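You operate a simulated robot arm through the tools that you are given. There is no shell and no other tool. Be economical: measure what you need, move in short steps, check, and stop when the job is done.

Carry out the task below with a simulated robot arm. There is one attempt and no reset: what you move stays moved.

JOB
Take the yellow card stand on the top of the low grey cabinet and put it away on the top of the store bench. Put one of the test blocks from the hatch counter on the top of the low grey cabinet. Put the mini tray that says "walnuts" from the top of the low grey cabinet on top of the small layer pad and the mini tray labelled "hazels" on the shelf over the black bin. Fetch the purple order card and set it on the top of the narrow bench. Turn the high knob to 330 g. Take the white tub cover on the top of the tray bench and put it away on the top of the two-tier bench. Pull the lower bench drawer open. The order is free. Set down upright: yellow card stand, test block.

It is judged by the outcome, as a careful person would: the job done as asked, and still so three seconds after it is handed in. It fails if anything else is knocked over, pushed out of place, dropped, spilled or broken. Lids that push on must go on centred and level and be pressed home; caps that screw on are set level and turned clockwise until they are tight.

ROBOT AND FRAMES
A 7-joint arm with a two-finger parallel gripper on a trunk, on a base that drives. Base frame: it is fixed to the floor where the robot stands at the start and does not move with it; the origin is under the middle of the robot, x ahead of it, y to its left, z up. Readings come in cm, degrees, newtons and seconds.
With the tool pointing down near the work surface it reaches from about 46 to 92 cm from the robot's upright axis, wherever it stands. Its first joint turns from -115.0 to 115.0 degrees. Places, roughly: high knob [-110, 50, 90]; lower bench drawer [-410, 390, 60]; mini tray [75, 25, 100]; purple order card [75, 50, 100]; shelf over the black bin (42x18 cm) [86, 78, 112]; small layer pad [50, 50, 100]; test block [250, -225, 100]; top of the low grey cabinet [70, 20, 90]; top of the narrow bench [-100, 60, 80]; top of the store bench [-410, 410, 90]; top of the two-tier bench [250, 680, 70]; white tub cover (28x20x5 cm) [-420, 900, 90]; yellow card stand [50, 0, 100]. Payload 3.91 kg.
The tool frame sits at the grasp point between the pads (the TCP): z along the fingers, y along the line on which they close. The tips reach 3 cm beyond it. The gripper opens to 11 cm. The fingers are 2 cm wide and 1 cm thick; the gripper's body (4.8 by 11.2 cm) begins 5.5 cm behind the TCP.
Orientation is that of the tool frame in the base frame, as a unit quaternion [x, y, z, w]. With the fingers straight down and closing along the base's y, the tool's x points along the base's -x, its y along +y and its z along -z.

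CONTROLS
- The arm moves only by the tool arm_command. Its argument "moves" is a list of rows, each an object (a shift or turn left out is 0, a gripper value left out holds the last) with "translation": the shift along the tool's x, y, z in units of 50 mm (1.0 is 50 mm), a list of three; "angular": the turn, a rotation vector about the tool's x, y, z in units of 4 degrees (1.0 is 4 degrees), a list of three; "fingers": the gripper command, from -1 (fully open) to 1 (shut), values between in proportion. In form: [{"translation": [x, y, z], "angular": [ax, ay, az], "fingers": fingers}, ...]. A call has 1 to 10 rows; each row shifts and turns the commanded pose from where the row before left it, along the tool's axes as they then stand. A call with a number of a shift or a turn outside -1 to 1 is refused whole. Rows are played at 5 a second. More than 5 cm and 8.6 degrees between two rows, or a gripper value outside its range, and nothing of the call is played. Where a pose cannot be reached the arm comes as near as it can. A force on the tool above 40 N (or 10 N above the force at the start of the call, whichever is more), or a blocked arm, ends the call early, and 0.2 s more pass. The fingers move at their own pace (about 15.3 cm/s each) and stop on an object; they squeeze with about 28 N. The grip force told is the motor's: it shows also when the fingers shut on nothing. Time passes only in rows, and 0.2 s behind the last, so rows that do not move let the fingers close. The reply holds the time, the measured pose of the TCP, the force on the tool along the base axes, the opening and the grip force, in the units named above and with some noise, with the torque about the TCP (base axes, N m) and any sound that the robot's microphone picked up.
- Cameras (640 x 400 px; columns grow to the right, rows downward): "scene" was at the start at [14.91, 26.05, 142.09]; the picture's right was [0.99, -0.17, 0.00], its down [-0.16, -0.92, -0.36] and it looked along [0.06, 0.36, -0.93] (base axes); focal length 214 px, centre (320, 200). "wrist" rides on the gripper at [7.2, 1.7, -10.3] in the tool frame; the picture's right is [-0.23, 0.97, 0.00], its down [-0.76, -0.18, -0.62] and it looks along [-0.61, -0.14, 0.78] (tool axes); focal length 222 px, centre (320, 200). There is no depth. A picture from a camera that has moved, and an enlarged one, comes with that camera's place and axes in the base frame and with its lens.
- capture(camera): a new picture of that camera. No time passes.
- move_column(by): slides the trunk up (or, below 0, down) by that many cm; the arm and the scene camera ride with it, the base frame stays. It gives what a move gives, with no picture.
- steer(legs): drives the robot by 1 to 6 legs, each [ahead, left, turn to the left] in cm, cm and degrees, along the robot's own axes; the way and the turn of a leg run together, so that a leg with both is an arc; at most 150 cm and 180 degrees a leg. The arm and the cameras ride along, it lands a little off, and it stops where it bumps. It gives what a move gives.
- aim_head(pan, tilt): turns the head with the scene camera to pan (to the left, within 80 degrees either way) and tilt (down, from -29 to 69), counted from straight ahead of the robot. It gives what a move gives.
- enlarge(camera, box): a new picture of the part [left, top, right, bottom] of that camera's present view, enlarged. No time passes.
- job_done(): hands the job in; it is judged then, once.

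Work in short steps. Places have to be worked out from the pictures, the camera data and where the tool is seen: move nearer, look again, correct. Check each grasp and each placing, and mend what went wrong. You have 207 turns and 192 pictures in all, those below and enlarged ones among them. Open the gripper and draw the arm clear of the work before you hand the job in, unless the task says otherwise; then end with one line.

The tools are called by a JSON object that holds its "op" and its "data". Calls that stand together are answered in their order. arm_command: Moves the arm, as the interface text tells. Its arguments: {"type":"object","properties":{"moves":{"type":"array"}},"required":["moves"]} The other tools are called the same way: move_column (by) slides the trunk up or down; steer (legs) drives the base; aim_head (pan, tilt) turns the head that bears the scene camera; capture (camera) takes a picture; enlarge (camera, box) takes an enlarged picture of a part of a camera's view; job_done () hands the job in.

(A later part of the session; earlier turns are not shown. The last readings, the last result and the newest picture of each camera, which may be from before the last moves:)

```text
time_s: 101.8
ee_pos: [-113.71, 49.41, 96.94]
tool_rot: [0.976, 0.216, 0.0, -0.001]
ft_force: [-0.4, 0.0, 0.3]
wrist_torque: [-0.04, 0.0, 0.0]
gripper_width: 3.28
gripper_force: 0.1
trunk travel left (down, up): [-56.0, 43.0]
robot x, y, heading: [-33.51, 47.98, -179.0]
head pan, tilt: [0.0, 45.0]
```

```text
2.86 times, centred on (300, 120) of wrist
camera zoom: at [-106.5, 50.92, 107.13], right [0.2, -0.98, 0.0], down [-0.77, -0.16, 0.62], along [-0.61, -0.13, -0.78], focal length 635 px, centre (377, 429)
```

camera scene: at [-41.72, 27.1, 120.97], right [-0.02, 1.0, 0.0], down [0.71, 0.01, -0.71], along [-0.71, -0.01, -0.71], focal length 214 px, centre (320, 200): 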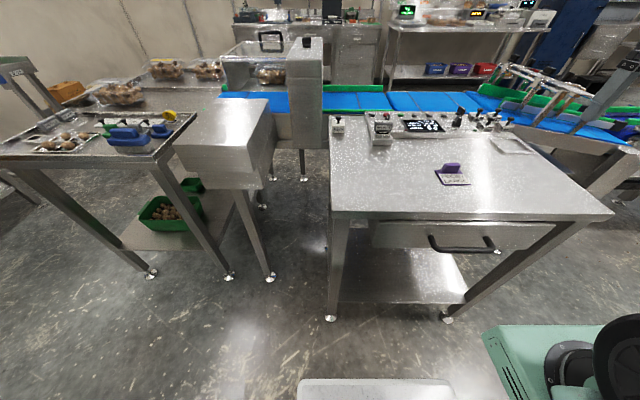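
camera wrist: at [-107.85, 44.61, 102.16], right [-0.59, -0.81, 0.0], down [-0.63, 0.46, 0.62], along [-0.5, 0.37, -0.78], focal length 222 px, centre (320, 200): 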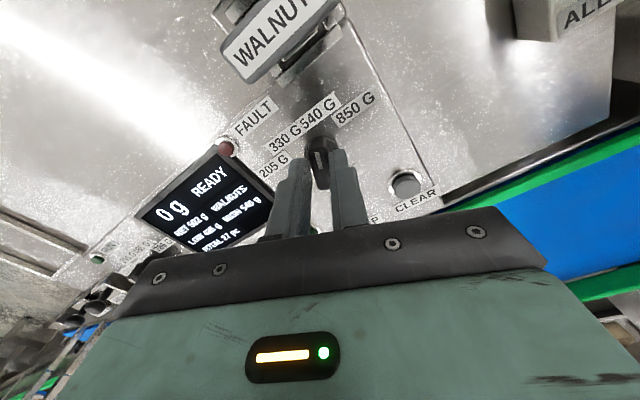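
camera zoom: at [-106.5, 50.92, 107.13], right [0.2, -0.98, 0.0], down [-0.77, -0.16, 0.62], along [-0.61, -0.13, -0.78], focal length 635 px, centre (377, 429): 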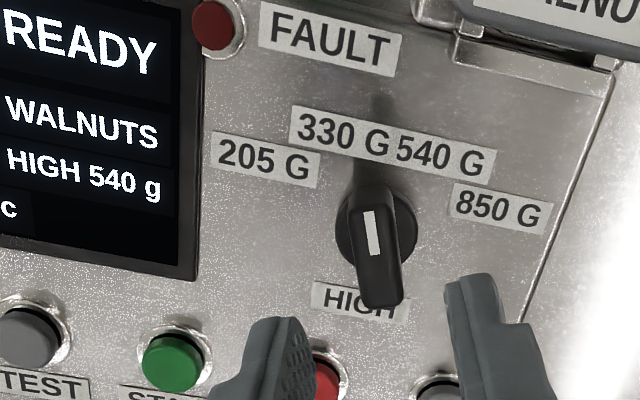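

Pointer measures ≈+19–20°, while by symmetry with 540 (−23°) the 330 mark is ≈+22.5–25°. Re-grip and turn about 3° further.

{"op": "arm_command", "data": {"moves": [{"translation": [0, 0, 0.5]}, {"translation": [0, 0, 0.5]}, {"fingers": 1}, {"fingers": 1}, {"angular": [0, 0, -0.8]}, {}, {"fingers": 0.4}, {"fingers": 0.4}, {"translation": [0, 0, -0.5]}, {"translation": [0, 0, -0.5]}]}}

{"op": "enlarge", "data": {"camera": "wrist", "box": [240, 70, 400, 180]}}

```text
time_s: 104.0
ee_pos: [-113.69, 49.51, 96.95]
tool_rot: [0.97, 0.243, 0.0, 0.001]
ft_force: [-0.5, 0.8, 0.1]
wrist_torque: [0.01, 0.0, 0.03]
gripper_width: 3.31
gripper_force: 0.1
trunk travel left (down, up): [-56.0, 43.0]
robot x, y, heading: [-33.35, 47.74, -179.1]
head pan, tilt: [0.0, 45.0]
```

```text
3.64 times, centred on (320, 125) of wrist
camera zoom: at [-106.57, 51.33, 107.19], right [0.26, -0.97, 0.0], down [-0.76, -0.2, 0.62], along [-0.6, -0.16, -0.78], focal length 808 px, centre (320, 473)
```

zoom: 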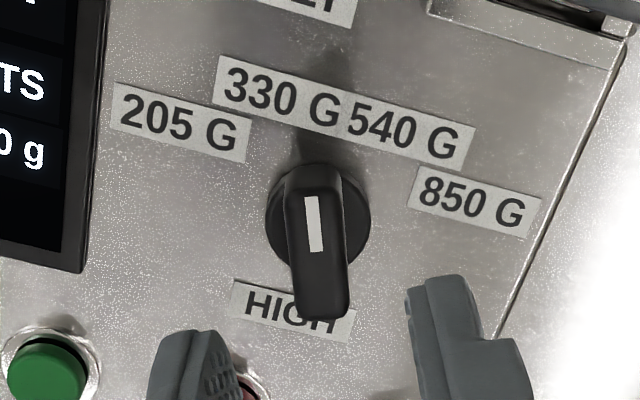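

The bar appears ≈+20–21°. To see whether it's a detent or a grip lag, re-grip and turn 4° more, then re-measure.

{"op": "arm_command", "data": {"moves": [{"translation": [0, 0, 0.5]}, {"translation": [0, 0, 0.5]}, {"fingers": 1}, {"fingers": 1}, {"angular": [0, 0, -0.9]}, {}, {"fingers": 0.4}, {"fingers": 0.4}, {"translation": [0, 0, -0.5]}, {"translation": [0, 0, -0.5]}]}}

{"op": "enlarge", "data": {"camera": "wrist", "box": [240, 70, 400, 180]}}

```text
time_s: 106.2
ee_pos: [-113.77, 49.48, 97.08]
tool_rot: [0.962, 0.273, 0.0, 0.0]
ft_force: [0.1, -0.4, 0.2]
wrist_torque: [0.03, 0.01, -0.03]
gripper_width: 3.33
gripper_force: 0.0
trunk travel left (down, up): [-56.0, 43.0]
robot x, y, heading: [-33.47, 47.6, -179.2]
head pan, tilt: [0.0, 45.0]
```

```text
3.64 times, centred on (320, 125) of wrist
camera zoom: at [-106.8, 51.83, 107.25], right [0.32, -0.95, 0.0], down [-0.74, -0.25, 0.62], along [-0.59, -0.2, -0.78], focal length 808 px, centre (320, 473)
```

zoom: 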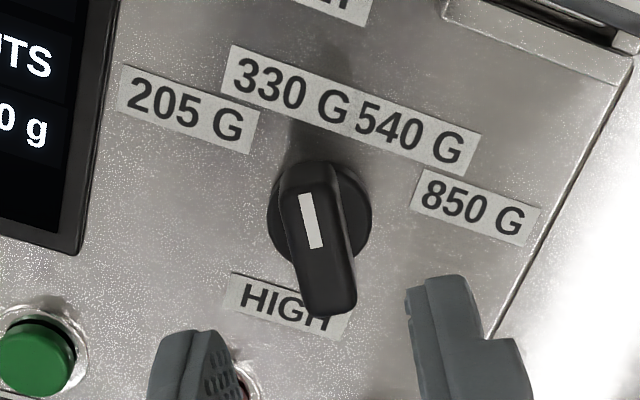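

No detent: the bar is now ≈+28°. Target is ≈+23.5° (mirror of 540). Set the tool at +23.5° and close squarely on the bar to bring it back.

{"op": "arm_command", "data": {"moves": [{"angular": [0, 0, 1]}, {"angular": [0, 0, 1]}, {"translation": [0, 0, 0.5]}, {"translation": [0, 0, 0.5]}, {"fingers": 1}, {"fingers": 1}, {}, {"fingers": 0.4}, {"translation": [0, 0, -0.5]}, {"translation": [0, 0, -0.5]}]}}

{"op": "enlarge", "data": {"camera": "wrist", "box": [240, 70, 400, 180]}}

```text
time_s: 108.4
ee_pos: [-113.54, 49.19, 97.02]
tool_rot: [0.979, 0.205, 0.0, 0.0]
ft_force: [0.5, 0.3, -1.0]
wrist_torque: [-0.01, 0.02, 0.02]
gripper_width: 3.3
gripper_force: 0.0
trunk travel left (down, up): [-56.0, 43.0]
robot x, y, heading: [-33.25, 47.96, -179.0]
head pan, tilt: [0.0, 45.0]
```

```text
3.64 times, centred on (320, 125) of wrist
camera zoom: at [-106.32, 50.61, 107.24], right [0.18, -0.98, 0.0], down [-0.77, -0.14, 0.62], along [-0.61, -0.11, -0.78], focal length 808 px, centre (320, 473)
```

zoom: 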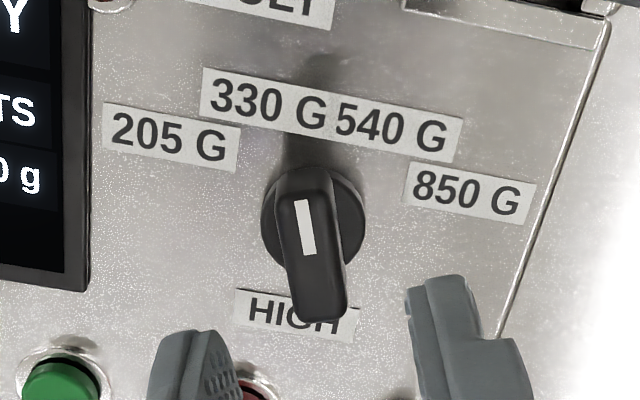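

Gripping seems to leave the bar ~5° behind the tool (now ≈+18°). Re-centre the tool on the knob axis, set it at ≈+28°, grip, hold, release, and re-measure.

{"op": "arm_command", "data": {"moves": [{"translation": [-0.01, -0.058, 0]}, {"angular": [0, 0, -1.0]}, {"angular": [0, 0, -0.1]}, {"translation": [0, 0, 0.5]}, {"translation": [0, 0, 0.5]}, {"fingers": 1}, {"fingers": 1}, {}, {}]}}

{"op": "arm_command", "data": {"moves": [{"fingers": 0.3}, {"fingers": 0.3}, {"translation": [0, 0, -0.5]}, {"translation": [0, 0, -0.5]}]}}

{"op": "enlarge", "data": {"camera": "wrist", "box": [240, 70, 400, 180]}}

```text
time_s: 110.4
ee_pos: [-113.86, 49.52, 91.82]
tool_rot: [0.97, 0.242, 0.001, 0.0]
ft_force: [10.4, -7.0, 1.5]
wrist_torque: [0.43, -1.53, 0.07]
gripper_width: 1.37
gripper_force: 44.6
trunk travel left (down, up): [-56.0, 43.0]
robot x, y, heading: [-33.62, 47.84, -179.0]
head pan, tilt: [0.0, 45.0]
```

```text
time_s: 111.4
ee_pos: [-113.87, 49.8, 96.98]
tool_rot: [0.97, 0.243, 0.0, 0.0]
ft_force: [-0.5, 0.3, -0.5]
wrist_torque: [0.02, -0.02, 0.01]
gripper_width: 3.89
gripper_force: 0.0
trunk travel left (down, up): [-56.0, 43.0]
robot x, y, heading: [-33.5, 47.58, -179.1]
head pan, tilt: [0.0, 45.0]
```

```text
3.64 times, centred on (320, 125) of wrist
camera zoom: at [-106.84, 51.6, 107.21], right [0.26, -0.97, 0.0], down [-0.76, -0.2, 0.62], along [-0.6, -0.16, -0.78], focal length 808 px, centre (320, 473)
```

zoom: 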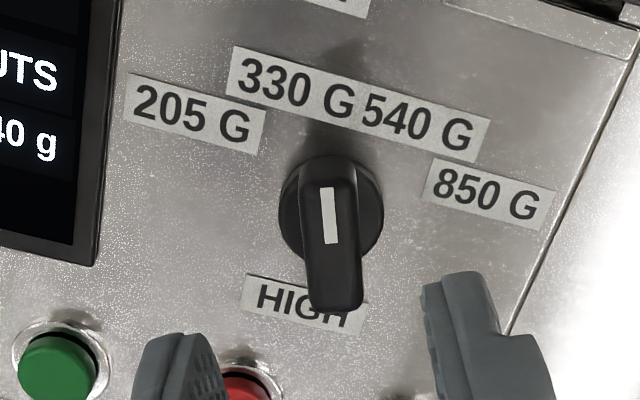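

Now ≈+21°, target ≈+23°. One more fine correction: tool +2° and re-grip.

{"op": "arm_command", "data": {"moves": [{"angular": [0, 0, -0.5]}, {"translation": [0, 0.04, 0.5]}, {"translation": [0, 0, 0.5]}, {"fingers": 1}, {"fingers": 1}, {}, {}, {"fingers": 0.3}, {"translation": [0, 0, -0.5]}, {"translation": [0, 0, -0.5]}]}}

{"op": "enlarge", "data": {"camera": "wrist", "box": [240, 70, 400, 180]}}

```text
time_s: 113.6
ee_pos: [-113.91, 49.41, 97.01]
tool_rot: [0.966, 0.26, 0.0, 0.0]
ft_force: [-0.3, 0.1, -0.1]
wrist_torque: [0.0, -0.03, 0.04]
gripper_width: 3.82
gripper_force: 0.0
trunk travel left (down, up): [-56.0, 43.0]
robot x, y, heading: [-34.0, 47.86, -179.0]
head pan, tilt: [0.0, 45.0]
```

```text
3.64 times, centred on (320, 125) of wrist
camera zoom: at [-106.92, 51.57, 107.21], right [0.29, -0.96, 0.0], down [-0.75, -0.23, 0.62], along [-0.6, -0.18, -0.78], focal length 808 px, centre (320, 473)
```

zoom: 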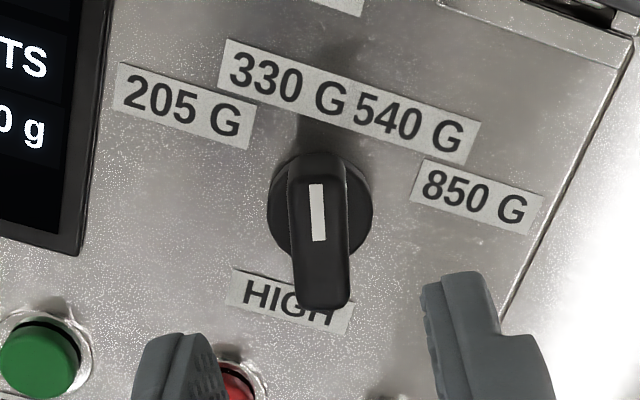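

Bar still ≈+21° (sticky). Grip and rotate in a small step, watching the bar while gripped.

{"op": "arm_command", "data": {"moves": [{"translation": [0, 0, 0.5]}, {"translation": [0, 0, 0.5]}, {"fingers": 1}, {"fingers": 1}, {"angular": [0, 0, -0.4]}, {}]}}

{"op": "enlarge", "data": {"camera": "wrist", "box": [240, 90, 400, 200]}}

```text
time_s: 115.0
ee_pos: [-113.88, 49.56, 91.84]
tool_rot: [0.962, 0.274, 0.0, 0.001]
ft_force: [-6.1, 1.1, -4.3]
wrist_torque: [0.53, -0.43, -0.04]
gripper_width: 1.35
gripper_force: 44.7
trunk travel left (down, up): [-56.0, 43.0]
robot x, y, heading: [-33.12, 47.66, -179.4]
head pan, tilt: [0.0, 45.0]
```

```text
3.64 times, centred on (320, 145) of wrist
camera zoom: at [-106.92, 51.91, 102.03], right [0.32, -0.95, 0.0], down [-0.74, -0.25, 0.62], along [-0.59, -0.2, -0.78], focal length 808 px, centre (320, 400)
```

zoom: 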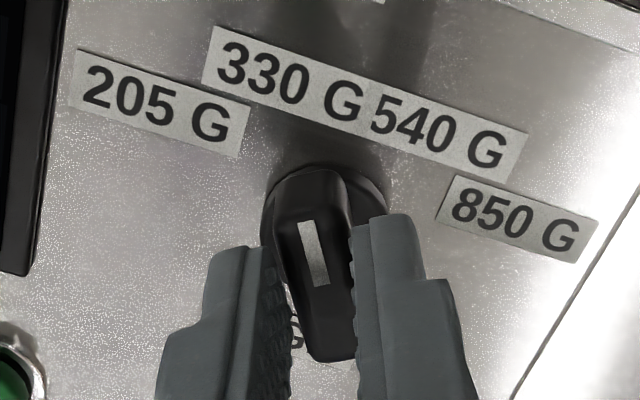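

While gripped the bar follows the tool (≈+30°), so it springs somewhat after release. Turn back slightly while gripped to tool ≈+26°, then release and measure.

{"op": "arm_command", "data": {"moves": [{"angular": [0, 0, 0.7]}, {"angular": [0, 0, 0.7]}, {}, {}]}}

{"op": "enlarge", "data": {"camera": "wrist", "box": [240, 90, 400, 200]}}

{"op": "arm_command", "data": {"moves": [{"fingers": 0.6}, {"fingers": 0.3}, {}]}}

{"op": "enlarge", "data": {"camera": "wrist", "box": [240, 90, 400, 200]}}

```text
time_s: 116.0
ee_pos: [-113.88, 49.58, 91.83]
tool_rot: [0.974, 0.225, 0.0, 0.0]
ft_force: [-5.3, 0.1, -16.2]
wrist_torque: [-0.52, 1.22, -0.06]
gripper_width: 1.39
gripper_force: 45.3
trunk travel left (down, up): [-56.0, 43.0]
robot x, y, heading: [-33.4, 47.83, -179.2]
head pan, tilt: [0.0, 45.0]
```

```text
3.64 times, centred on (320, 145) of wrist
camera zoom: at [-106.71, 51.17, 102.05], right [0.22, -0.97, 0.0], down [-0.76, -0.17, 0.62], along [-0.61, -0.14, -0.78], focal length 808 px, centre (320, 400)
```

zoom: 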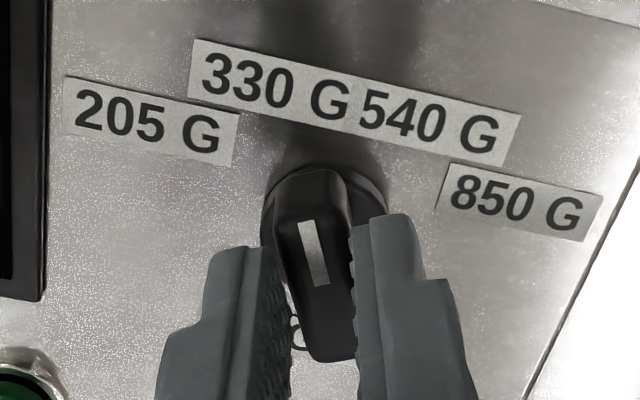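

```text
time_s: 116.8
ee_pos: [-113.77, 49.51, 91.95]
tool_rot: [0.974, 0.226, 0.0, 0.0]
ft_force: [0.6, -0.1, -0.4]
wrist_torque: [-0.02, 0.02, 0.0]
gripper_width: 3.82
gripper_force: 0.1
trunk travel left (down, up): [-56.0, 43.0]
robot x, y, heading: [-33.34, 47.75, -179.1]
head pan, tilt: [0.0, 45.0]
```

```text
3.64 times, centred on (320, 145) of wrist
camera zoom: at [-106.65, 51.17, 102.17], right [0.22, -0.97, 0.0], down [-0.76, -0.17, 0.62], along [-0.61, -0.14, -0.78], focal length 808 px, centre (320, 400)
```

zoom: 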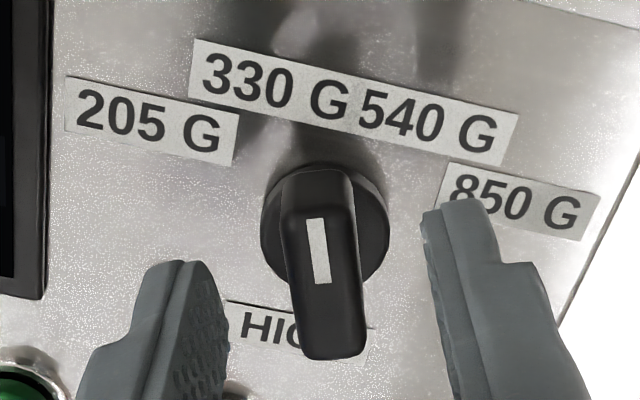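

Let me rise, and check the display and pointer from a square (unrotated) view.

{"op": "arm_command", "data": {"moves": [{"translation": [0, 0, -0.8]}, {"translation": [0, 0, -0.8]}, {"angular": [0, 0, 1]}, {"angular": [0, 0, 1]}, {"angular": [0, 0, 1]}, {"angular": [0, 0, 1]}, {"angular": [0, 0, 1]}, {"angular": [0, 0, 1]}, {"angular": [0, 0, 0.5]}]}}

{"op": "enlarge", "data": {"camera": "wrist", "box": [200, 70, 400, 210]}}

{"op": "enlarge", "data": {"camera": "wrist", "box": [285, 90, 365, 140]}}

```text
time_s: 118.8
ee_pos: [-113.79, 49.49, 99.97]
tool_rot: [1.0, 0.0, -0.001, 0.0]
ft_force: [-0.7, 1.1, -0.3]
wrist_torque: [0.01, -0.03, 0.05]
gripper_width: 3.84
gripper_force: 0.1
trunk travel left (down, up): [-56.0, 43.0]
robot x, y, heading: [-33.36, 47.8, -179.0]
head pan, tilt: [0.0, 45.0]
```

```text
2.86 times, centred on (300, 140) of wrist
camera zoom: at [-106.64, 47.78, 110.21], right [-0.23, -0.97, 0.0], down [-0.76, 0.18, 0.62], along [-0.61, 0.14, -0.78], focal length 635 px, centre (377, 371)
```

zoom: 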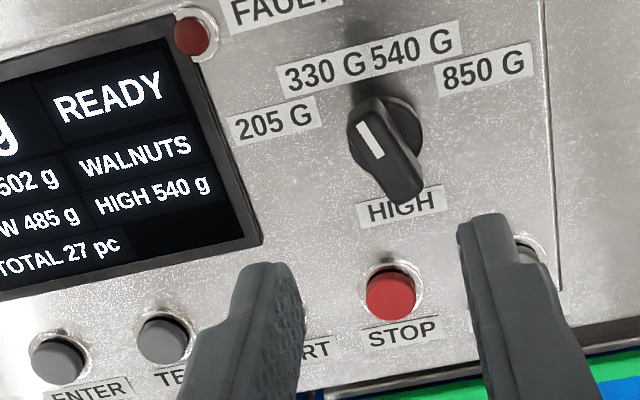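

```text
8.00 times, centred on (325, 115) of wrist
camera zoom: at [-106.64, 47.78, 110.21], right [-0.23, -0.97, 0.0], down [-0.76, 0.18, 0.62], along [-0.61, 0.14, -0.78], focal length 1777 px, centre (280, 880)
```

zoom: 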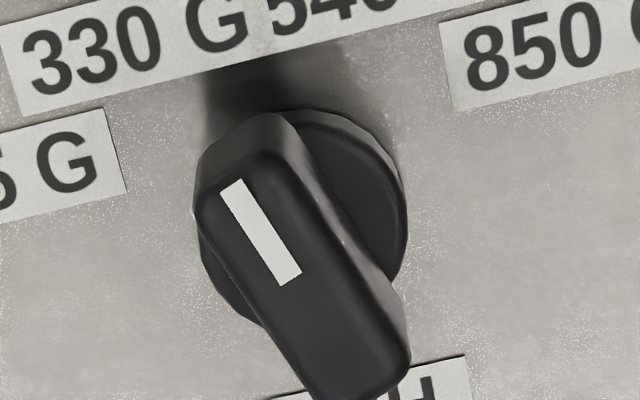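

Careful re-measurement: pointer at +19.7°, and the original 540 position re-measures ≈−19…−20°, so 330 is set symmetric (and it settles there). Retract up and back the robot away.

{"op": "arm_command", "data": {"moves": [{"translation": [0, 0, -1], "fingers": -1}, {"translation": [0, 0, -1]}, {"translation": [0, 0, -1]}, {"translation": [1, 0, 0]}, {"translation": [1, 0, 0]}, {"translation": [1, 0, 0]}, {"translation": [1, 0, 0]}, {"translation": [0.9, 0, 0]}]}}

{"op": "steer", "data": {"legs": [[-14, 0, 0], [0, 0, 180]]}}

```text
time_s: 120.6
ee_pos: [-89.23, 49.25, 115.11]
tool_rot: [1.0, 0.0, -0.001, 0.0]
ft_force: [-0.2, 0.5, 0.3]
wrist_torque: [-0.01, -0.04, 0.0]
gripper_width: 10.99
gripper_force: 0.1
trunk travel left (down, up): [-56.0, 43.0]
robot x, y, heading: [-33.68, 47.7, -179.3]
head pan, tilt: [0.0, 45.0]
```

```text
time_s: 129.3
ee_pos: [36.37, 45.89, 115.15]
tool_rot: [0.005, 1.0, 0.0, 0.0]
ft_force: [0.3, -0.1, 0.1]
wrist_torque: [0.03, 0.02, -0.02]
gripper_width: 11.01
gripper_force: 0.1
trunk travel left (down, up): [-56.0, 43.0]
robot x, y, heading: [-19.54, 47.86, 0.3]
head pan, tilt: [0.0, 45.0]
```

Now drive to face the yellow stand.

{"op": "steer", "data": {"legs": [[0, -40, 0], [12, 0, 0]]}}

{"op": "capture", "data": {"camera": "wrist"}}

{"op": "capture", "data": {"camera": "scene"}}

```text
time_s: 132.6
ee_pos: [48.8, 6.0, 115.18]
tool_rot: [0.003, 1.0, 0.0, -0.001]
ft_force: [-0.1, 0.2, -0.5]
wrist_torque: [0.02, 0.01, 0.0]
gripper_width: 10.99
gripper_force: 0.1
trunk travel left (down, up): [-56.0, 43.0]
robot x, y, heading: [-6.74, 8.02, 0.5]
head pan, tilt: [0.0, 45.0]
```

```text
115 pictures are left
camera wrist: at [41.43, 7.72, 125.33], right [0.23, 0.97, 0.0], down [0.76, -0.18, 0.62], along [0.61, -0.15, -0.78], focal length 222 px, centre (320, 200)
```

wrist: 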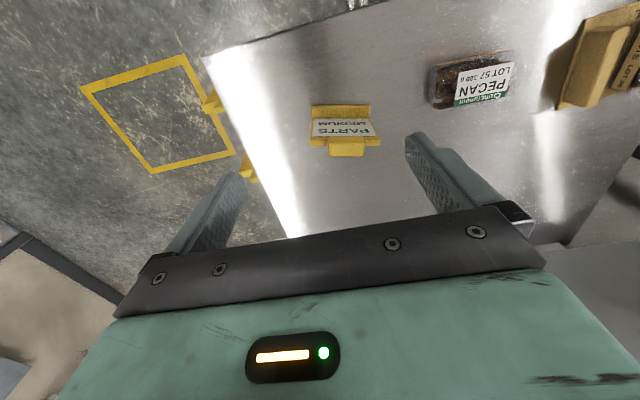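

```text
114 pictures are left
camera scene: at [15.03, 28.76, 120.98], right [0.01, -1.0, 0.0], down [-0.71, 0.0, -0.71], along [0.71, 0.0, -0.71], focal length 214 px, centre (320, 200)
```

scene: 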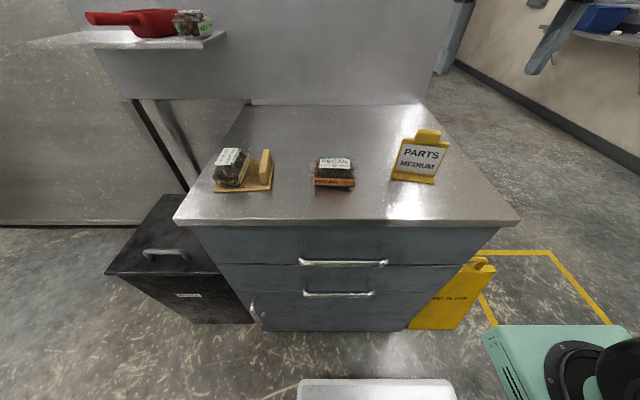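

{"op": "enlarge", "data": {"camera": "wrist", "box": [290, 90, 400, 170]}}

{"op": "enlarge", "data": {"camera": "scene", "box": [370, 110, 470, 200]}}

```text
5.00 times, centred on (345, 130) of wrist
camera zoom: at [41.43, 7.72, 125.33], right [0.23, 0.97, 0.0], down [0.76, -0.18, 0.62], along [0.61, -0.15, -0.78], focal length 1111 px, centre (195, 550)
```

zoom: 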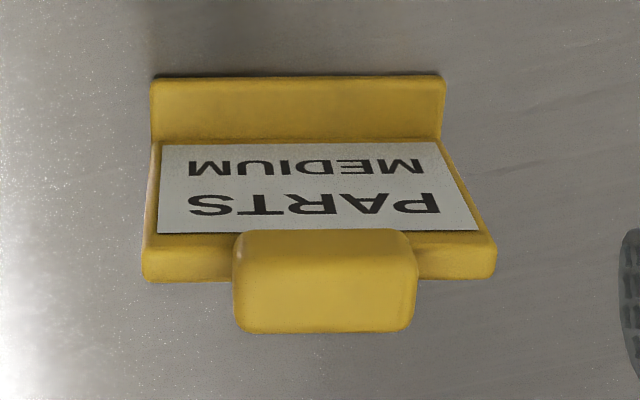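

```text
4.44 times, centred on (420, 155) of scene
camera zoom: at [15.03, 28.76, 120.98], right [0.01, -1.0, 0.0], down [-0.71, 0.0, -0.71], along [0.71, 0.0, -0.71], focal length 953 px, centre (-124, 400)
```

zoom: 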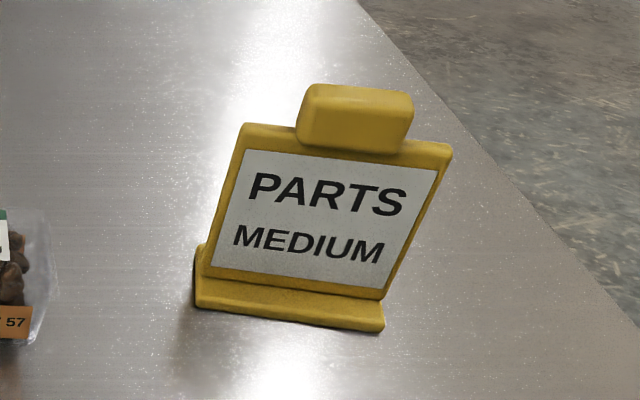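

Tab centre triangulates to (53.8, 7.8, 100.0), yawed ≈−13°, ~4.5 cm wide. Rotate to match, move above, then lower to z≈106.

{"op": "arm_command", "data": {"moves": [{"translation": [-0.5, 0.18, 0]}, {"translation": [-0.52, 0.18, 0]}, {"angular": [0, 0, 1]}, {"angular": [0, 0, 1]}, {"angular": [0, 0, 1]}, {"translation": [0, 0, 0.9]}, {"translation": [0, 0, 0.9]}]}}

{"op": "capture", "data": {"camera": "wrist"}}

```text
time_s: 134.2
ee_pos: [53.85, 7.85, 106.12]
tool_rot: [0.109, 0.994, 0.0, 0.001]
ft_force: [-0.1, 0.1, 1.3]
wrist_torque: [0.0, -0.03, -0.01]
gripper_width: 11.01
gripper_force: 0.0
trunk travel left (down, up): [-56.0, 43.0]
robot x, y, heading: [-7.17, 8.08, 0.2]
head pan, tilt: [0.0, 45.0]
```

```text
111 pictures are left
camera wrist: at [47.13, 11.08, 116.37], right [0.43, 0.9, 0.0], down [0.7, -0.34, 0.62], along [0.56, -0.27, -0.78], focal length 222 px, centre (320, 200)
```

wrist: 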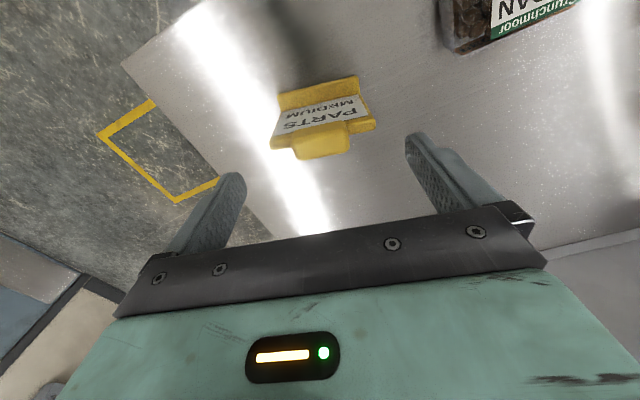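

Aligned. Descend 4.8 cm, close, and lift a bit.

{"op": "arm_command", "data": {"moves": [{"translation": [0, 0, 0.5]}, {"translation": [0, 0, 0.46]}, {"fingers": 1}, {"fingers": 1}, {"fingers": 1}, {"translation": [0, 0, -0.4]}]}}

{"op": "capture", "data": {"camera": "wrist"}}

```text
time_s: 135.6
ee_pos: [53.91, 7.92, 103.36]
tool_rot: [0.108, 0.994, 0.0, -0.001]
ft_force: [0.1, 0.3, -0.4]
wrist_torque: [0.01, 0.0, -0.01]
gripper_width: 8.94
gripper_force: 28.1
trunk travel left (down, up): [-56.0, 43.0]
robot x, y, heading: [-7.11, 8.48, 0.3]
head pan, tilt: [0.0, 45.0]
```

```text
110 pictures are left
camera wrist: at [47.08, 11.02, 113.57], right [0.43, 0.9, 0.0], down [0.71, -0.34, 0.62], along [0.56, -0.27, -0.78], focal length 222 px, centre (320, 200)
```

wrist: 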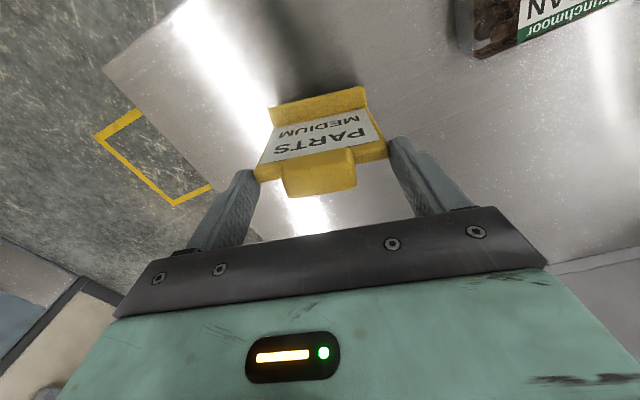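

It gripped the plate's sides (8.9 cm) near the fingertips. Set it back down, regrip 2 cm lower for a firmer hold.

{"op": "arm_command", "data": {"moves": [{"translation": [0, 0, 0.4]}, {"fingers": -1}, {"fingers": -1}, {"translation": [0.06, 0, 0.4]}, {"fingers": 1}, {"fingers": 1}, {"fingers": 1}, {"translation": [0, 0, -0.5]}, {}]}}

{"op": "capture", "data": {"camera": "wrist"}}

{"op": "enlarge", "data": {"camera": "scene", "box": [330, 80, 490, 200]}}

```text
time_s: 137.6
ee_pos: [53.55, 7.98, 101.58]
tool_rot: [0.108, 0.994, 0.0, 0.0]
ft_force: [-0.1, 0.4, -1.2]
wrist_torque: [0.02, -0.02, 0.02]
gripper_width: 8.97
gripper_force: 27.9
trunk travel left (down, up): [-56.0, 43.0]
robot x, y, heading: [-7.26, 8.15, 0.6]
head pan, tilt: [0.0, 45.0]
```

```text
109 pictures are left
camera wrist: at [46.75, 11.1, 111.87], right [0.43, 0.9, 0.0], down [0.71, -0.34, 0.62], along [0.56, -0.27, -0.78], focal length 222 px, centre (320, 200)
```

wrist: 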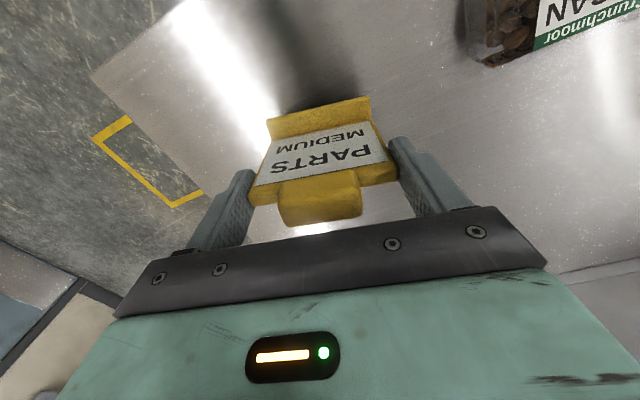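

```text
3.33 times, centred on (410, 140) of scene
camera zoom: at [15.03, 28.76, 120.97], right [0.01, -1.0, 0.0], down [-0.71, 0.0, -0.71], along [0.71, 0.0, -0.71], focal length 715 px, centre (20, 400)
```

zoom: 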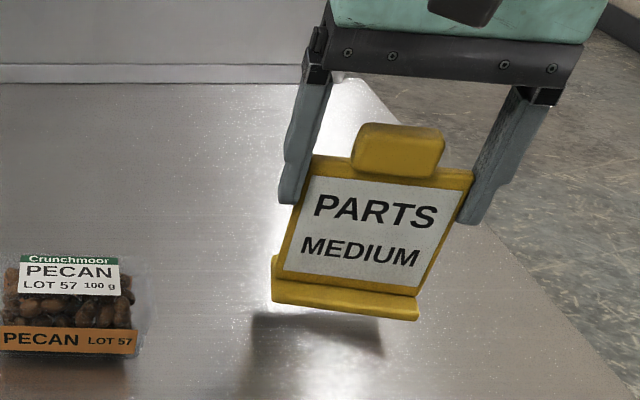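

Held well (base hangs 9.2 cm below TCP). Raise and retract, then back off, turn left and drive up the aisle to look for a route to the store bench.

{"op": "arm_command", "data": {"moves": [{"translation": [0, 0, -1]}, {"translation": [0, 0, -1]}, {"translation": [0, 0, -1]}, {"translation": [0.9, 0, -0.3]}, {"translation": [0.7, 0, 0]}]}}

{"op": "steer", "data": {"legs": [[-15, 0, 0], [0, 0, 90], [120, 0, 0], [120, 0, 0]]}}

{"op": "aim_head", "data": {"pan": 60, "tilt": 15}}

{"op": "capture", "data": {"camera": "scene"}}

{"op": "aim_head", "data": {"pan": 5, "tilt": 20}}

{"op": "capture", "data": {"camera": "scene"}}

```text
time_s: 138.8
ee_pos: [45.81, 9.52, 118.31]
tool_rot: [0.108, 0.994, -0.001, 0.0]
ft_force: [0.5, 0.3, -1.6]
wrist_torque: [0.02, 0.05, -0.02]
gripper_width: 8.96
gripper_force: 28.1
trunk travel left (down, up): [-56.0, 43.0]
robot x, y, heading: [-7.01, 8.32, 0.4]
head pan, tilt: [0.0, 45.0]
```

```text
time_s: 155.2
ee_pos: [-28.33, 297.63, 118.26]
tool_rot: [-0.631, 0.776, 0.0, 0.0]
ft_force: [-0.9, -0.1, -0.8]
wrist_torque: [0.01, -0.03, 0.01]
gripper_width: 8.95
gripper_force: 27.9
trunk travel left (down, up): [-56.0, 43.0]
robot x, y, heading: [-26.43, 245.13, 90.8]
head pan, tilt: [0.0, 45.0]
```

```text
time_s: 156.5
ee_pos: [-28.29, 297.51, 118.25]
tool_rot: [-0.632, 0.775, 0.0, 0.0]
ft_force: [-0.4, 0.2, -0.7]
wrist_torque: [-0.03, 0.03, 0.02]
gripper_width: 8.96
gripper_force: 28.0
trunk travel left (down, up): [-56.0, 43.0]
robot x, y, heading: [-26.37, 244.95, 91.0]
head pan, tilt: [60.0, 15.0]
```

```text
107 pictures are left
camera scene: at [-55.43, 263.39, 125.65], right [0.49, 0.87, 0.0], down [0.23, -0.13, -0.97], along [-0.84, 0.47, -0.26], focal length 214 px, centre (320, 200)
```

scene: 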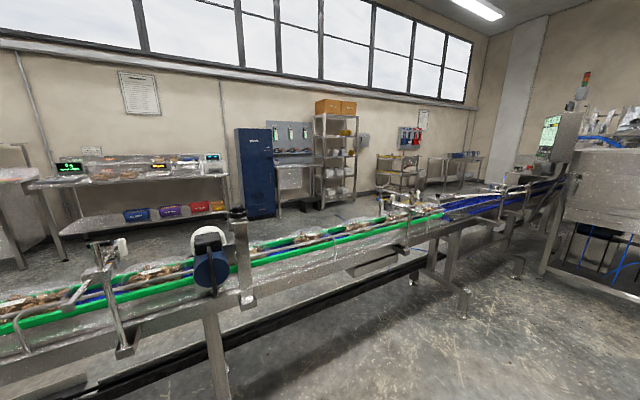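

```text
time_s: 157.8
ee_pos: [-28.27, 297.58, 118.12]
tool_rot: [-0.631, 0.776, 0.0, 0.001]
ft_force: [-1.0, -0.7, -0.6]
wrist_torque: [0.01, -0.01, 0.03]
gripper_width: 9.0
gripper_force: 27.8
trunk travel left (down, up): [-56.0, 43.0]
robot x, y, heading: [-26.41, 245.12, 90.8]
head pan, tilt: [5.0, 20.0]
```

```text
106 pictures are left
camera scene: at [-48.24, 268.11, 124.84], right [0.99, 0.11, 0.0], down [0.04, -0.34, -0.94], along [-0.1, 0.93, -0.34], focal length 214 px, centre (320, 200)
```

scene: 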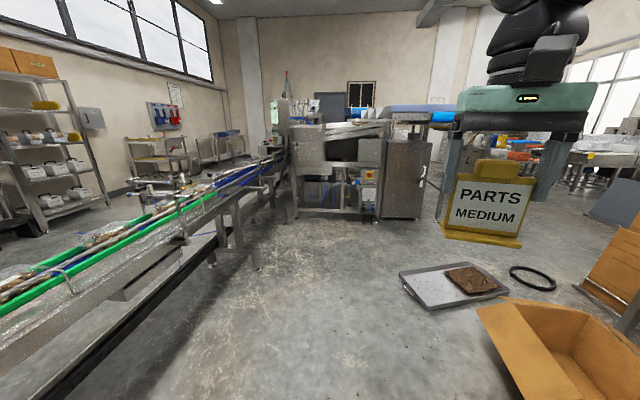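

The conveyor blocks the west except around its south end (open floor seen earlier at y≈−80…−250). Reverse down the aisle to y≈−150, turn west, and look.

{"op": "steer", "data": {"legs": [[-150, 0, 0], [-150, 0, 0], [-95, 0, 0], [0, 0, 89]]}}

{"op": "aim_head", "data": {"pan": 0, "tilt": 22}}

{"op": "capture", "data": {"camera": "scene"}}

```text
time_s: 177.7
ee_pos: [-29.61, -97.56, 118.19]
tool_rot: [-0.656, 0.754, 0.0, 0.0]
ft_force: [0.4, -0.3, -1.0]
wrist_torque: [-0.01, -0.02, -0.01]
gripper_width: 8.97
gripper_force: 28.3
trunk travel left (down, up): [-56.0, 43.0]
robot x, y, heading: [-24.18, -150.2, 94.9]
head pan, tilt: [5.0, 20.0]
stopped in leg 4: the robot was blocked; the commanded pose is now the measured one
```

```text
time_s: 178.3
ee_pos: [-29.61, -97.59, 118.19]
tool_rot: [-0.656, 0.754, 0.0, -0.001]
ft_force: [-0.5, 0.3, -1.9]
wrist_torque: [-0.02, 0.02, -0.01]
gripper_width: 8.95
gripper_force: 28.1
trunk travel left (down, up): [-56.0, 43.0]
robot x, y, heading: [-24.32, -150.3, 94.6]
head pan, tilt: [0.0, 22.0]
```

```text
105 pictures are left
camera scene: at [-46.7, -128.32, 124.52], right [1.0, 0.09, 0.0], down [0.03, -0.37, -0.93], along [-0.08, 0.92, -0.37], focal length 214 px, centre (320, 200)
```

scene: 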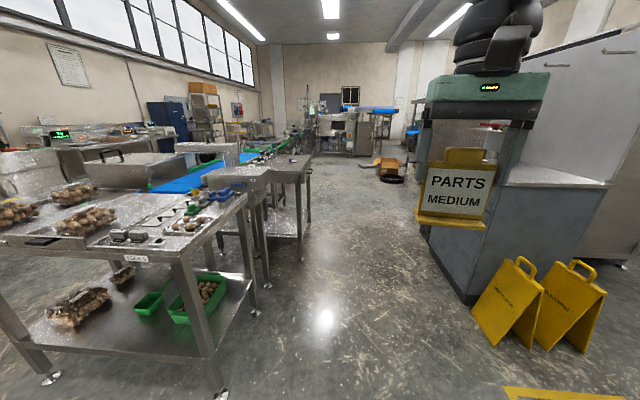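

The turn was blocked, probably by the rack I noted near (−20,−206) behind me. Move forward 28 cm before turning, then look west and back.

{"op": "steer", "data": {"legs": [[28, 0, 0], [0, 0, 85]]}}

{"op": "capture", "data": {"camera": "scene"}}

{"op": "aim_head", "data": {"pan": 78, "tilt": 30}}

{"op": "capture", "data": {"camera": "scene"}}

```text
time_s: 183.9
ee_pos: [-79.14, -124.28, 118.2]
tool_rot: [0.994, -0.105, 0.0, 0.0]
ft_force: [-0.4, -0.3, -0.3]
wrist_torque: [-0.03, 0.0, -0.01]
gripper_width: 8.95
gripper_force: 27.9
trunk travel left (down, up): [-56.0, 43.0]
robot x, y, heading: [-26.88, -122.46, -179.0]
head pan, tilt: [0.0, 22.0]
```

```text
104 pictures are left
camera scene: at [-49.88, -143.25, 124.52], right [-0.02, 1.0, 0.0], down [0.37, 0.01, -0.93], along [-0.93, -0.01, -0.37], focal length 214 px, centre (320, 200)
```

scene: 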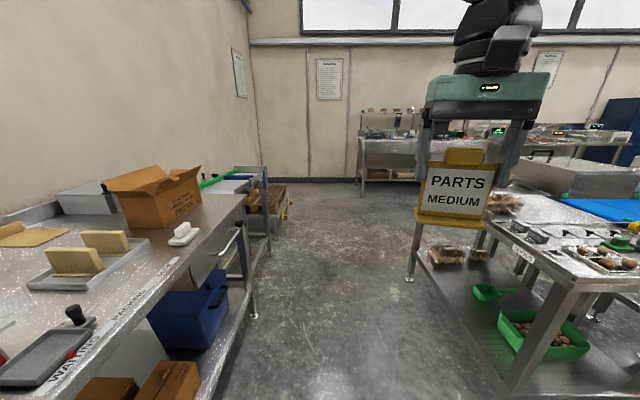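

```text
time_s: 185.4
ee_pos: [-79.1, -124.35, 118.15]
tool_rot: [0.995, -0.105, 0.0, 0.0]
ft_force: [-0.5, -0.9, -1.7]
wrist_torque: [-0.02, 0.03, 0.01]
gripper_width: 8.95
gripper_force: 28.2
trunk travel left (down, up): [-56.0, 43.0]
robot x, y, heading: [-26.51, -122.55, -179.3]
head pan, tilt: [78.0, 30.0]
```

```text
103 pictures are left
camera scene: at [-42.35, -151.98, 123.24], right [-0.98, 0.19, 0.0], down [0.1, 0.49, -0.87], along [-0.17, -0.85, -0.5], focal length 214 px, centre (320, 200)
```

scene: 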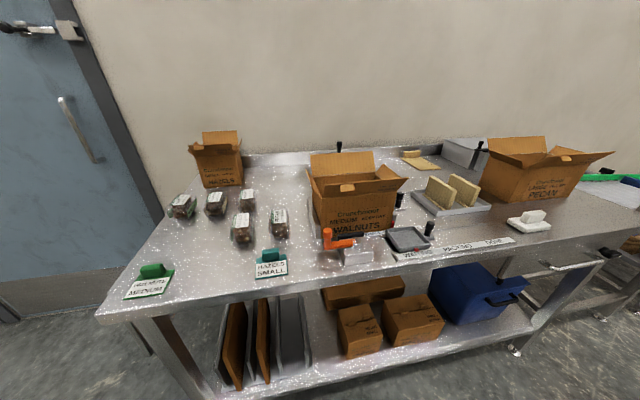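

The packing bench behind is intact. The corridor between it and the trays table is ~100 cm wide; drive west down its middle, then turn north.

{"op": "steer", "data": {"legs": [[100, 3, 0], [125, -10, 0], [0, 0, -90]]}}

{"op": "aim_head", "data": {"pan": 0, "tilt": 18}}

{"op": "capture", "data": {"camera": "scene"}}

```text
time_s: 200.4
ee_pos: [-255.82, -71.31, 118.27]
tool_rot: [-0.643, 0.766, 0.001, 0.0]
ft_force: [0.0, 0.3, -0.4]
wrist_torque: [0.0, 0.01, 0.01]
gripper_width: 8.97
gripper_force: 28.4
trunk travel left (down, up): [-56.0, 43.0]
robot x, y, heading: [-251.98, -123.89, 92.9]
head pan, tilt: [78.0, 30.0]
```

```text
time_s: 201.9
ee_pos: [-255.82, -71.26, 118.34]
tool_rot: [-0.643, 0.766, 0.0, 0.0]
ft_force: [-0.6, 0.2, -0.7]
wrist_torque: [0.0, -0.01, 0.0]
gripper_width: 8.96
gripper_force: 28.1
trunk travel left (down, up): [-56.0, 43.0]
robot x, y, heading: [-251.99, -123.58, 92.9]
head pan, tilt: [0.0, 18.0]
```

```text
102 pictures are left
camera scene: at [-273.93, -101.33, 125.17], right [1.0, 0.05, 0.0], down [0.02, -0.31, -0.95], along [-0.05, 0.95, -0.31], focal length 214 px, centre (320, 200)
```

scene: 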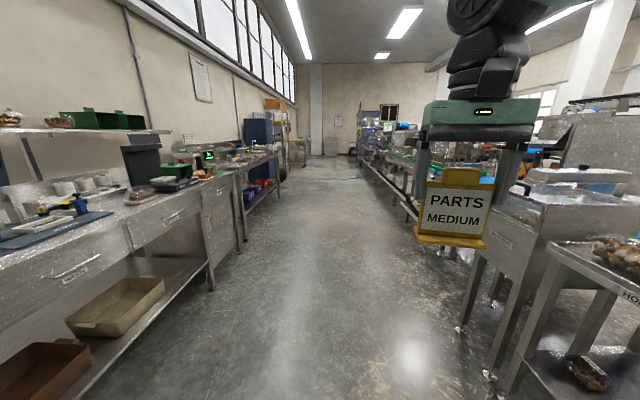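

Aisle north is clear. Drive ~420 cm north and look left toward the store bench.

{"op": "steer", "data": {"legs": [[150, 0, 0], [150, 0, -2], [110, 0, 0]]}}

{"op": "aim_head", "data": {"pan": 45, "tilt": 22}}

{"op": "capture", "data": {"camera": "scene"}}

```text
time_s: 221.4
ee_pos: [-261.35, 335.35, 118.31]
tool_rot: [-0.622, 0.783, 0.0, 0.0]
ft_force: [0.1, 0.6, -0.6]
wrist_torque: [0.02, -0.01, -0.01]
gripper_width: 8.95
gripper_force: 28.2
trunk travel left (down, up): [-56.0, 43.0]
robot x, y, heading: [-260.46, 282.6, 90.0]
head pan, tilt: [0.0, 18.0]
```

```text
time_s: 222.6
ee_pos: [-261.28, 335.21, 118.22]
tool_rot: [-0.622, 0.783, 0.0, -0.001]
ft_force: [-0.8, 0.0, -0.4]
wrist_torque: [-0.02, 0.0, 0.03]
gripper_width: 8.99
gripper_force: 27.5
trunk travel left (down, up): [-56.0, 43.0]
robot x, y, heading: [-260.04, 282.32, 89.8]
head pan, tilt: [45.0, 22.0]
```

```text
101 pictures are left
camera scene: at [-287.63, 303.45, 124.52], right [0.71, 0.7, 0.0], down [0.26, -0.27, -0.93], along [-0.65, 0.66, -0.37], focal length 214 px, centre (320, 200)
```

scene: 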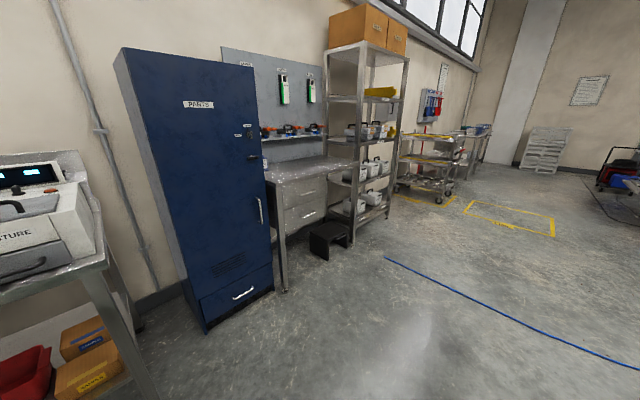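

Store bench is between the blue locker and the rack; front at x≈−398, y≈373–425, with a stool before its right end. Drive to face it.

{"op": "steer", "data": {"legs": [[115, 0, 0], [0, 0, 90], [55, 0, 0]]}}

{"op": "aim_head", "data": {"pan": 0, "tilt": 35}}

{"op": "capture", "data": {"camera": "scene"}}

```text
time_s: 235.1
ee_pos: [-368.4, 399.08, 118.24]
tool_rot: [0.993, -0.119, 0.0, 0.001]
ft_force: [0.0, 0.1, -0.8]
wrist_torque: [0.02, 0.02, 0.02]
gripper_width: 8.96
gripper_force: 27.8
trunk travel left (down, up): [-56.0, 43.0]
robot x, y, heading: [-315.93, 399.62, 179.3]
head pan, tilt: [45.0, 22.0]
```

```text
time_s: 236.2
ee_pos: [-368.33, 398.98, 118.11]
tool_rot: [0.993, -0.119, 0.0, 0.0]
ft_force: [0.5, 0.1, -0.8]
wrist_torque: [-0.04, -0.01, -0.01]
gripper_width: 8.96
gripper_force: 27.4
trunk travel left (down, up): [-56.0, 43.0]
robot x, y, heading: [-315.45, 399.63, 179.4]
head pan, tilt: [0.0, 35.0]
```

```text
100 pictures are left
camera scene: at [-339.16, 379.27, 122.46], right [0.01, 1.0, 0.0], down [0.57, -0.01, -0.82], along [-0.82, 0.01, -0.57], focal length 214 px, centre (320, 200)
```

scene: 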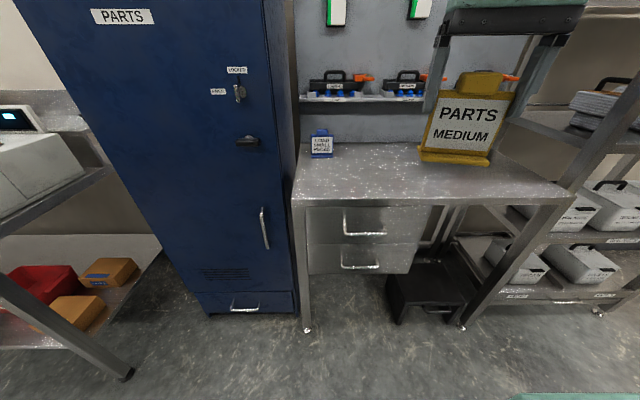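

Bench top z≈84, y 371–464, x −396…−440, a blue sign at back-left. Drive forward 22 cm and extend the sign over the bench at (−414, 412).

{"op": "steer", "data": {"legs": [[22, 0, 0]]}}

{"op": "arm_command", "data": {"moves": [{"translation": [-0.9, -0.3, 0]}, {"translation": [-0.9, -0.3, 0]}, {"translation": [-0.9, -0.3, 0]}, {"translation": [-0.9, -0.3, 0]}, {"translation": [-0.7, -0.3, 0]}]}}

{"op": "capture", "data": {"camera": "scene"}}

{"op": "capture", "data": {"camera": "wrist"}}

```text
time_s: 237.9
ee_pos: [-390.74, 399.02, 118.21]
tool_rot: [0.993, -0.117, 0.0, 0.0]
ft_force: [0.2, 0.3, -1.2]
wrist_torque: [0.01, -0.01, 0.02]
gripper_width: 8.96
gripper_force: 28.0
trunk travel left (down, up): [-56.0, 43.0]
robot x, y, heading: [-338.07, 399.81, 179.5]
head pan, tilt: [0.0, 35.0]
```

```text
time_s: 239.1
ee_pos: [-409.89, 411.13, 118.63]
tool_rot: [0.993, -0.115, 0.0, 0.0]
ft_force: [0.3, 0.5, 0.0]
wrist_torque: [0.0, 0.03, -0.01]
gripper_width: 8.96
gripper_force: 28.5
trunk travel left (down, up): [-56.0, 43.0]
robot x, y, heading: [-338.46, 399.76, 179.4]
head pan, tilt: [0.0, 35.0]
```

```text
99 pictures are left
camera scene: at [-361.37, 379.36, 122.46], right [0.01, 1.0, 0.0], down [0.57, 0.0, -0.82], along [-0.82, 0.01, -0.57], focal length 214 px, centre (320, 200)
```

scene: 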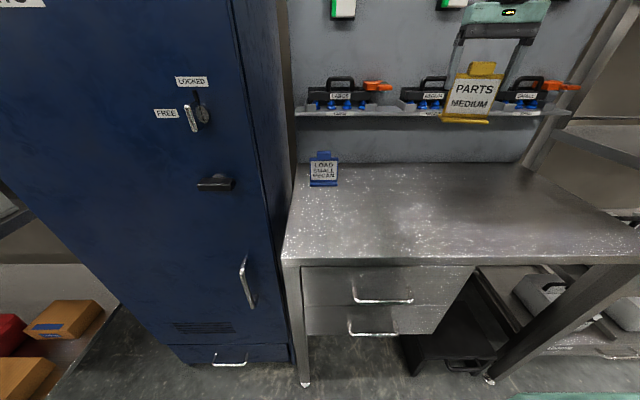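

```text
98 pictures are left
camera wrist: at [-403.32, 407.94, 128.77], right [-0.44, -0.9, 0.0], down [-0.7, 0.35, 0.62], along [-0.56, 0.28, -0.78], focal length 222 px, centre (320, 200)
```

wrist: 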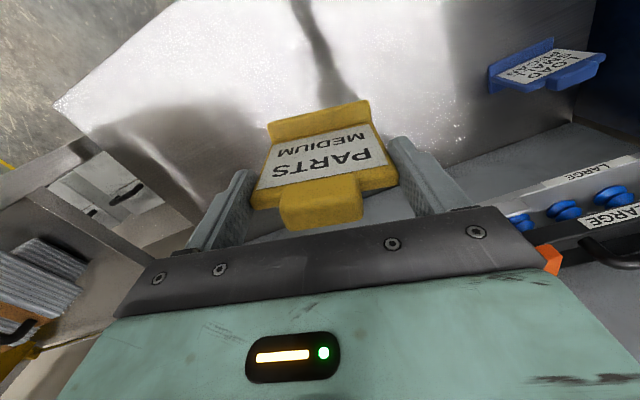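

Sign is over the bench with free space below. Lower by the trunk 23 cm, then fine steps.

{"op": "move_column", "data": {"by": -23}}

{"op": "capture", "data": {"camera": "wrist"}}

{"op": "enlarge", "data": {"camera": "scene", "box": [400, 60, 600, 260]}}

```text
time_s: 241.5
ee_pos: [-409.82, 411.24, 95.49]
tool_rot: [0.993, -0.115, 0.001, 0.0]
ft_force: [0.1, 0.4, -0.2]
wrist_torque: [0.0, -0.02, 0.01]
gripper_width: 8.97
gripper_force: 28.5
trunk travel left (down, up): [-33.0, 66.0]
robot x, y, heading: [-338.26, 399.68, 179.6]
head pan, tilt: [0.0, 35.0]
```

```text
97 pictures are left
camera wrist: at [-403.32, 407.93, 105.75], right [-0.45, -0.9, 0.0], down [-0.7, 0.35, 0.62], along [-0.56, 0.28, -0.78], focal length 222 px, centre (320, 200)
```

wrist: 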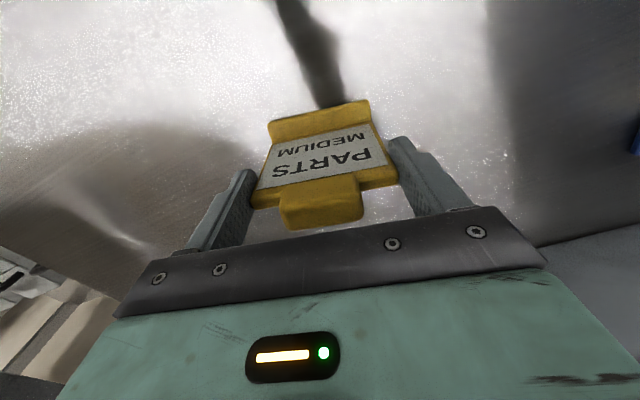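

```text
2.00 times, centred on (500, 160) of scene
camera zoom: at [-361.4, 379.38, 99.46], right [0.01, 1.0, 0.0], down [0.57, 0.0, -0.82], along [-0.82, 0.01, -0.57], focal length 429 px, centre (-40, 280)
```

zoom: 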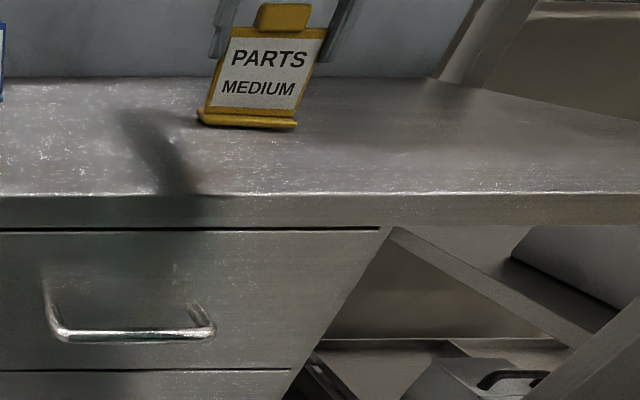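

Base is ~1–2 cm above the bench. Lower in small steps.

{"op": "arm_command", "data": {"moves": [{"translation": [0, 0, 0.15]}, {}]}}

{"op": "arm_command", "data": {"moves": [{"translation": [0, 0, 0.06]}, {}]}}

{"op": "arm_command", "data": {"moves": [{"translation": [0, 0, 0.06]}, {}]}}

```text
time_s: 242.1
ee_pos: [-409.94, 411.14, 95.03]
tool_rot: [0.993, -0.116, -0.003, 0.0]
ft_force: [-2.8, 1.5, 23.2]
wrist_torque: [0.22, 0.12, -0.18]
gripper_width: 9.02
gripper_force: 28.3
trunk travel left (down, up): [-33.0, 66.0]
robot x, y, heading: [-337.98, 399.21, 179.4]
head pan, tilt: [0.0, 35.0]
```

```text
time_s: 242.7
ee_pos: [-409.94, 411.14, 94.64]
tool_rot: [0.993, -0.116, -0.001, -0.001]
ft_force: [2.8, 3.7, 23.7]
wrist_torque: [0.11, -0.05, -0.05]
gripper_width: 8.95
gripper_force: 28.6
trunk travel left (down, up): [-33.0, 66.0]
robot x, y, heading: [-337.99, 399.76, 179.8]
head pan, tilt: [0.0, 35.0]
```

```text
time_s: 243.3
ee_pos: [-409.82, 411.11, 94.3]
tool_rot: [0.993, -0.116, 0.0, -0.001]
ft_force: [0.4, 1.9, 23.9]
wrist_torque: [0.12, 0.05, 0.02]
gripper_width: 8.94
gripper_force: 27.9
trunk travel left (down, up): [-33.0, 66.0]
robot x, y, heading: [-337.7, 399.7, 179.3]
head pan, tilt: [0.0, 35.0]
```

Contact made (sign slides slightly in the grip). Release and rise.

{"op": "arm_command", "data": {"moves": [{"fingers": -1}, {"fingers": -1}, {"fingers": -1}, {"translation": [0, 0, -0.6]}, {"translation": [0, 0, -0.9]}, {"translation": [0, 0, -0.9]}]}}

{"op": "enlarge", "data": {"camera": "scene", "box": [300, 40, 600, 260]}}

```text
time_s: 244.7
ee_pos: [-409.84, 411.14, 105.01]
tool_rot: [0.993, -0.116, 0.001, 0.001]
ft_force: [0.3, 0.3, -0.1]
wrist_torque: [0.0, 0.01, -0.01]
gripper_width: 11.0
gripper_force: 0.1
out of reach, approached as far as the arm can: row 6
trunk travel left (down, up): [-33.0, 66.0]
robot x, y, heading: [-338.03, 399.62, 179.6]
head pan, tilt: [0.0, 35.0]
```

```text
1.82 times, centred on (450, 150) of scene
camera zoom: at [-361.4, 379.38, 99.46], right [0.01, 1.0, 0.0], down [0.57, 0.0, -0.82], along [-0.82, 0.01, -0.57], focal length 390 px, centre (84, 291)
```

zoom: 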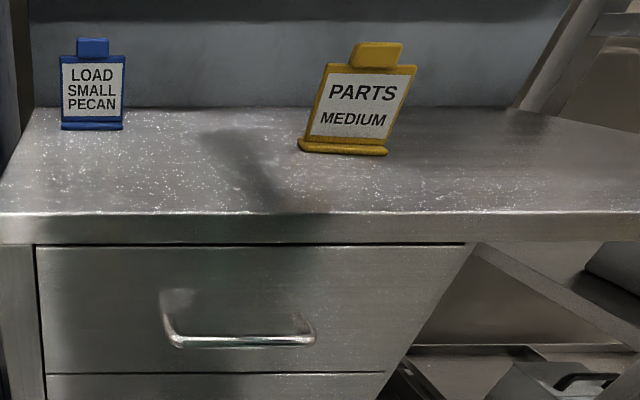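

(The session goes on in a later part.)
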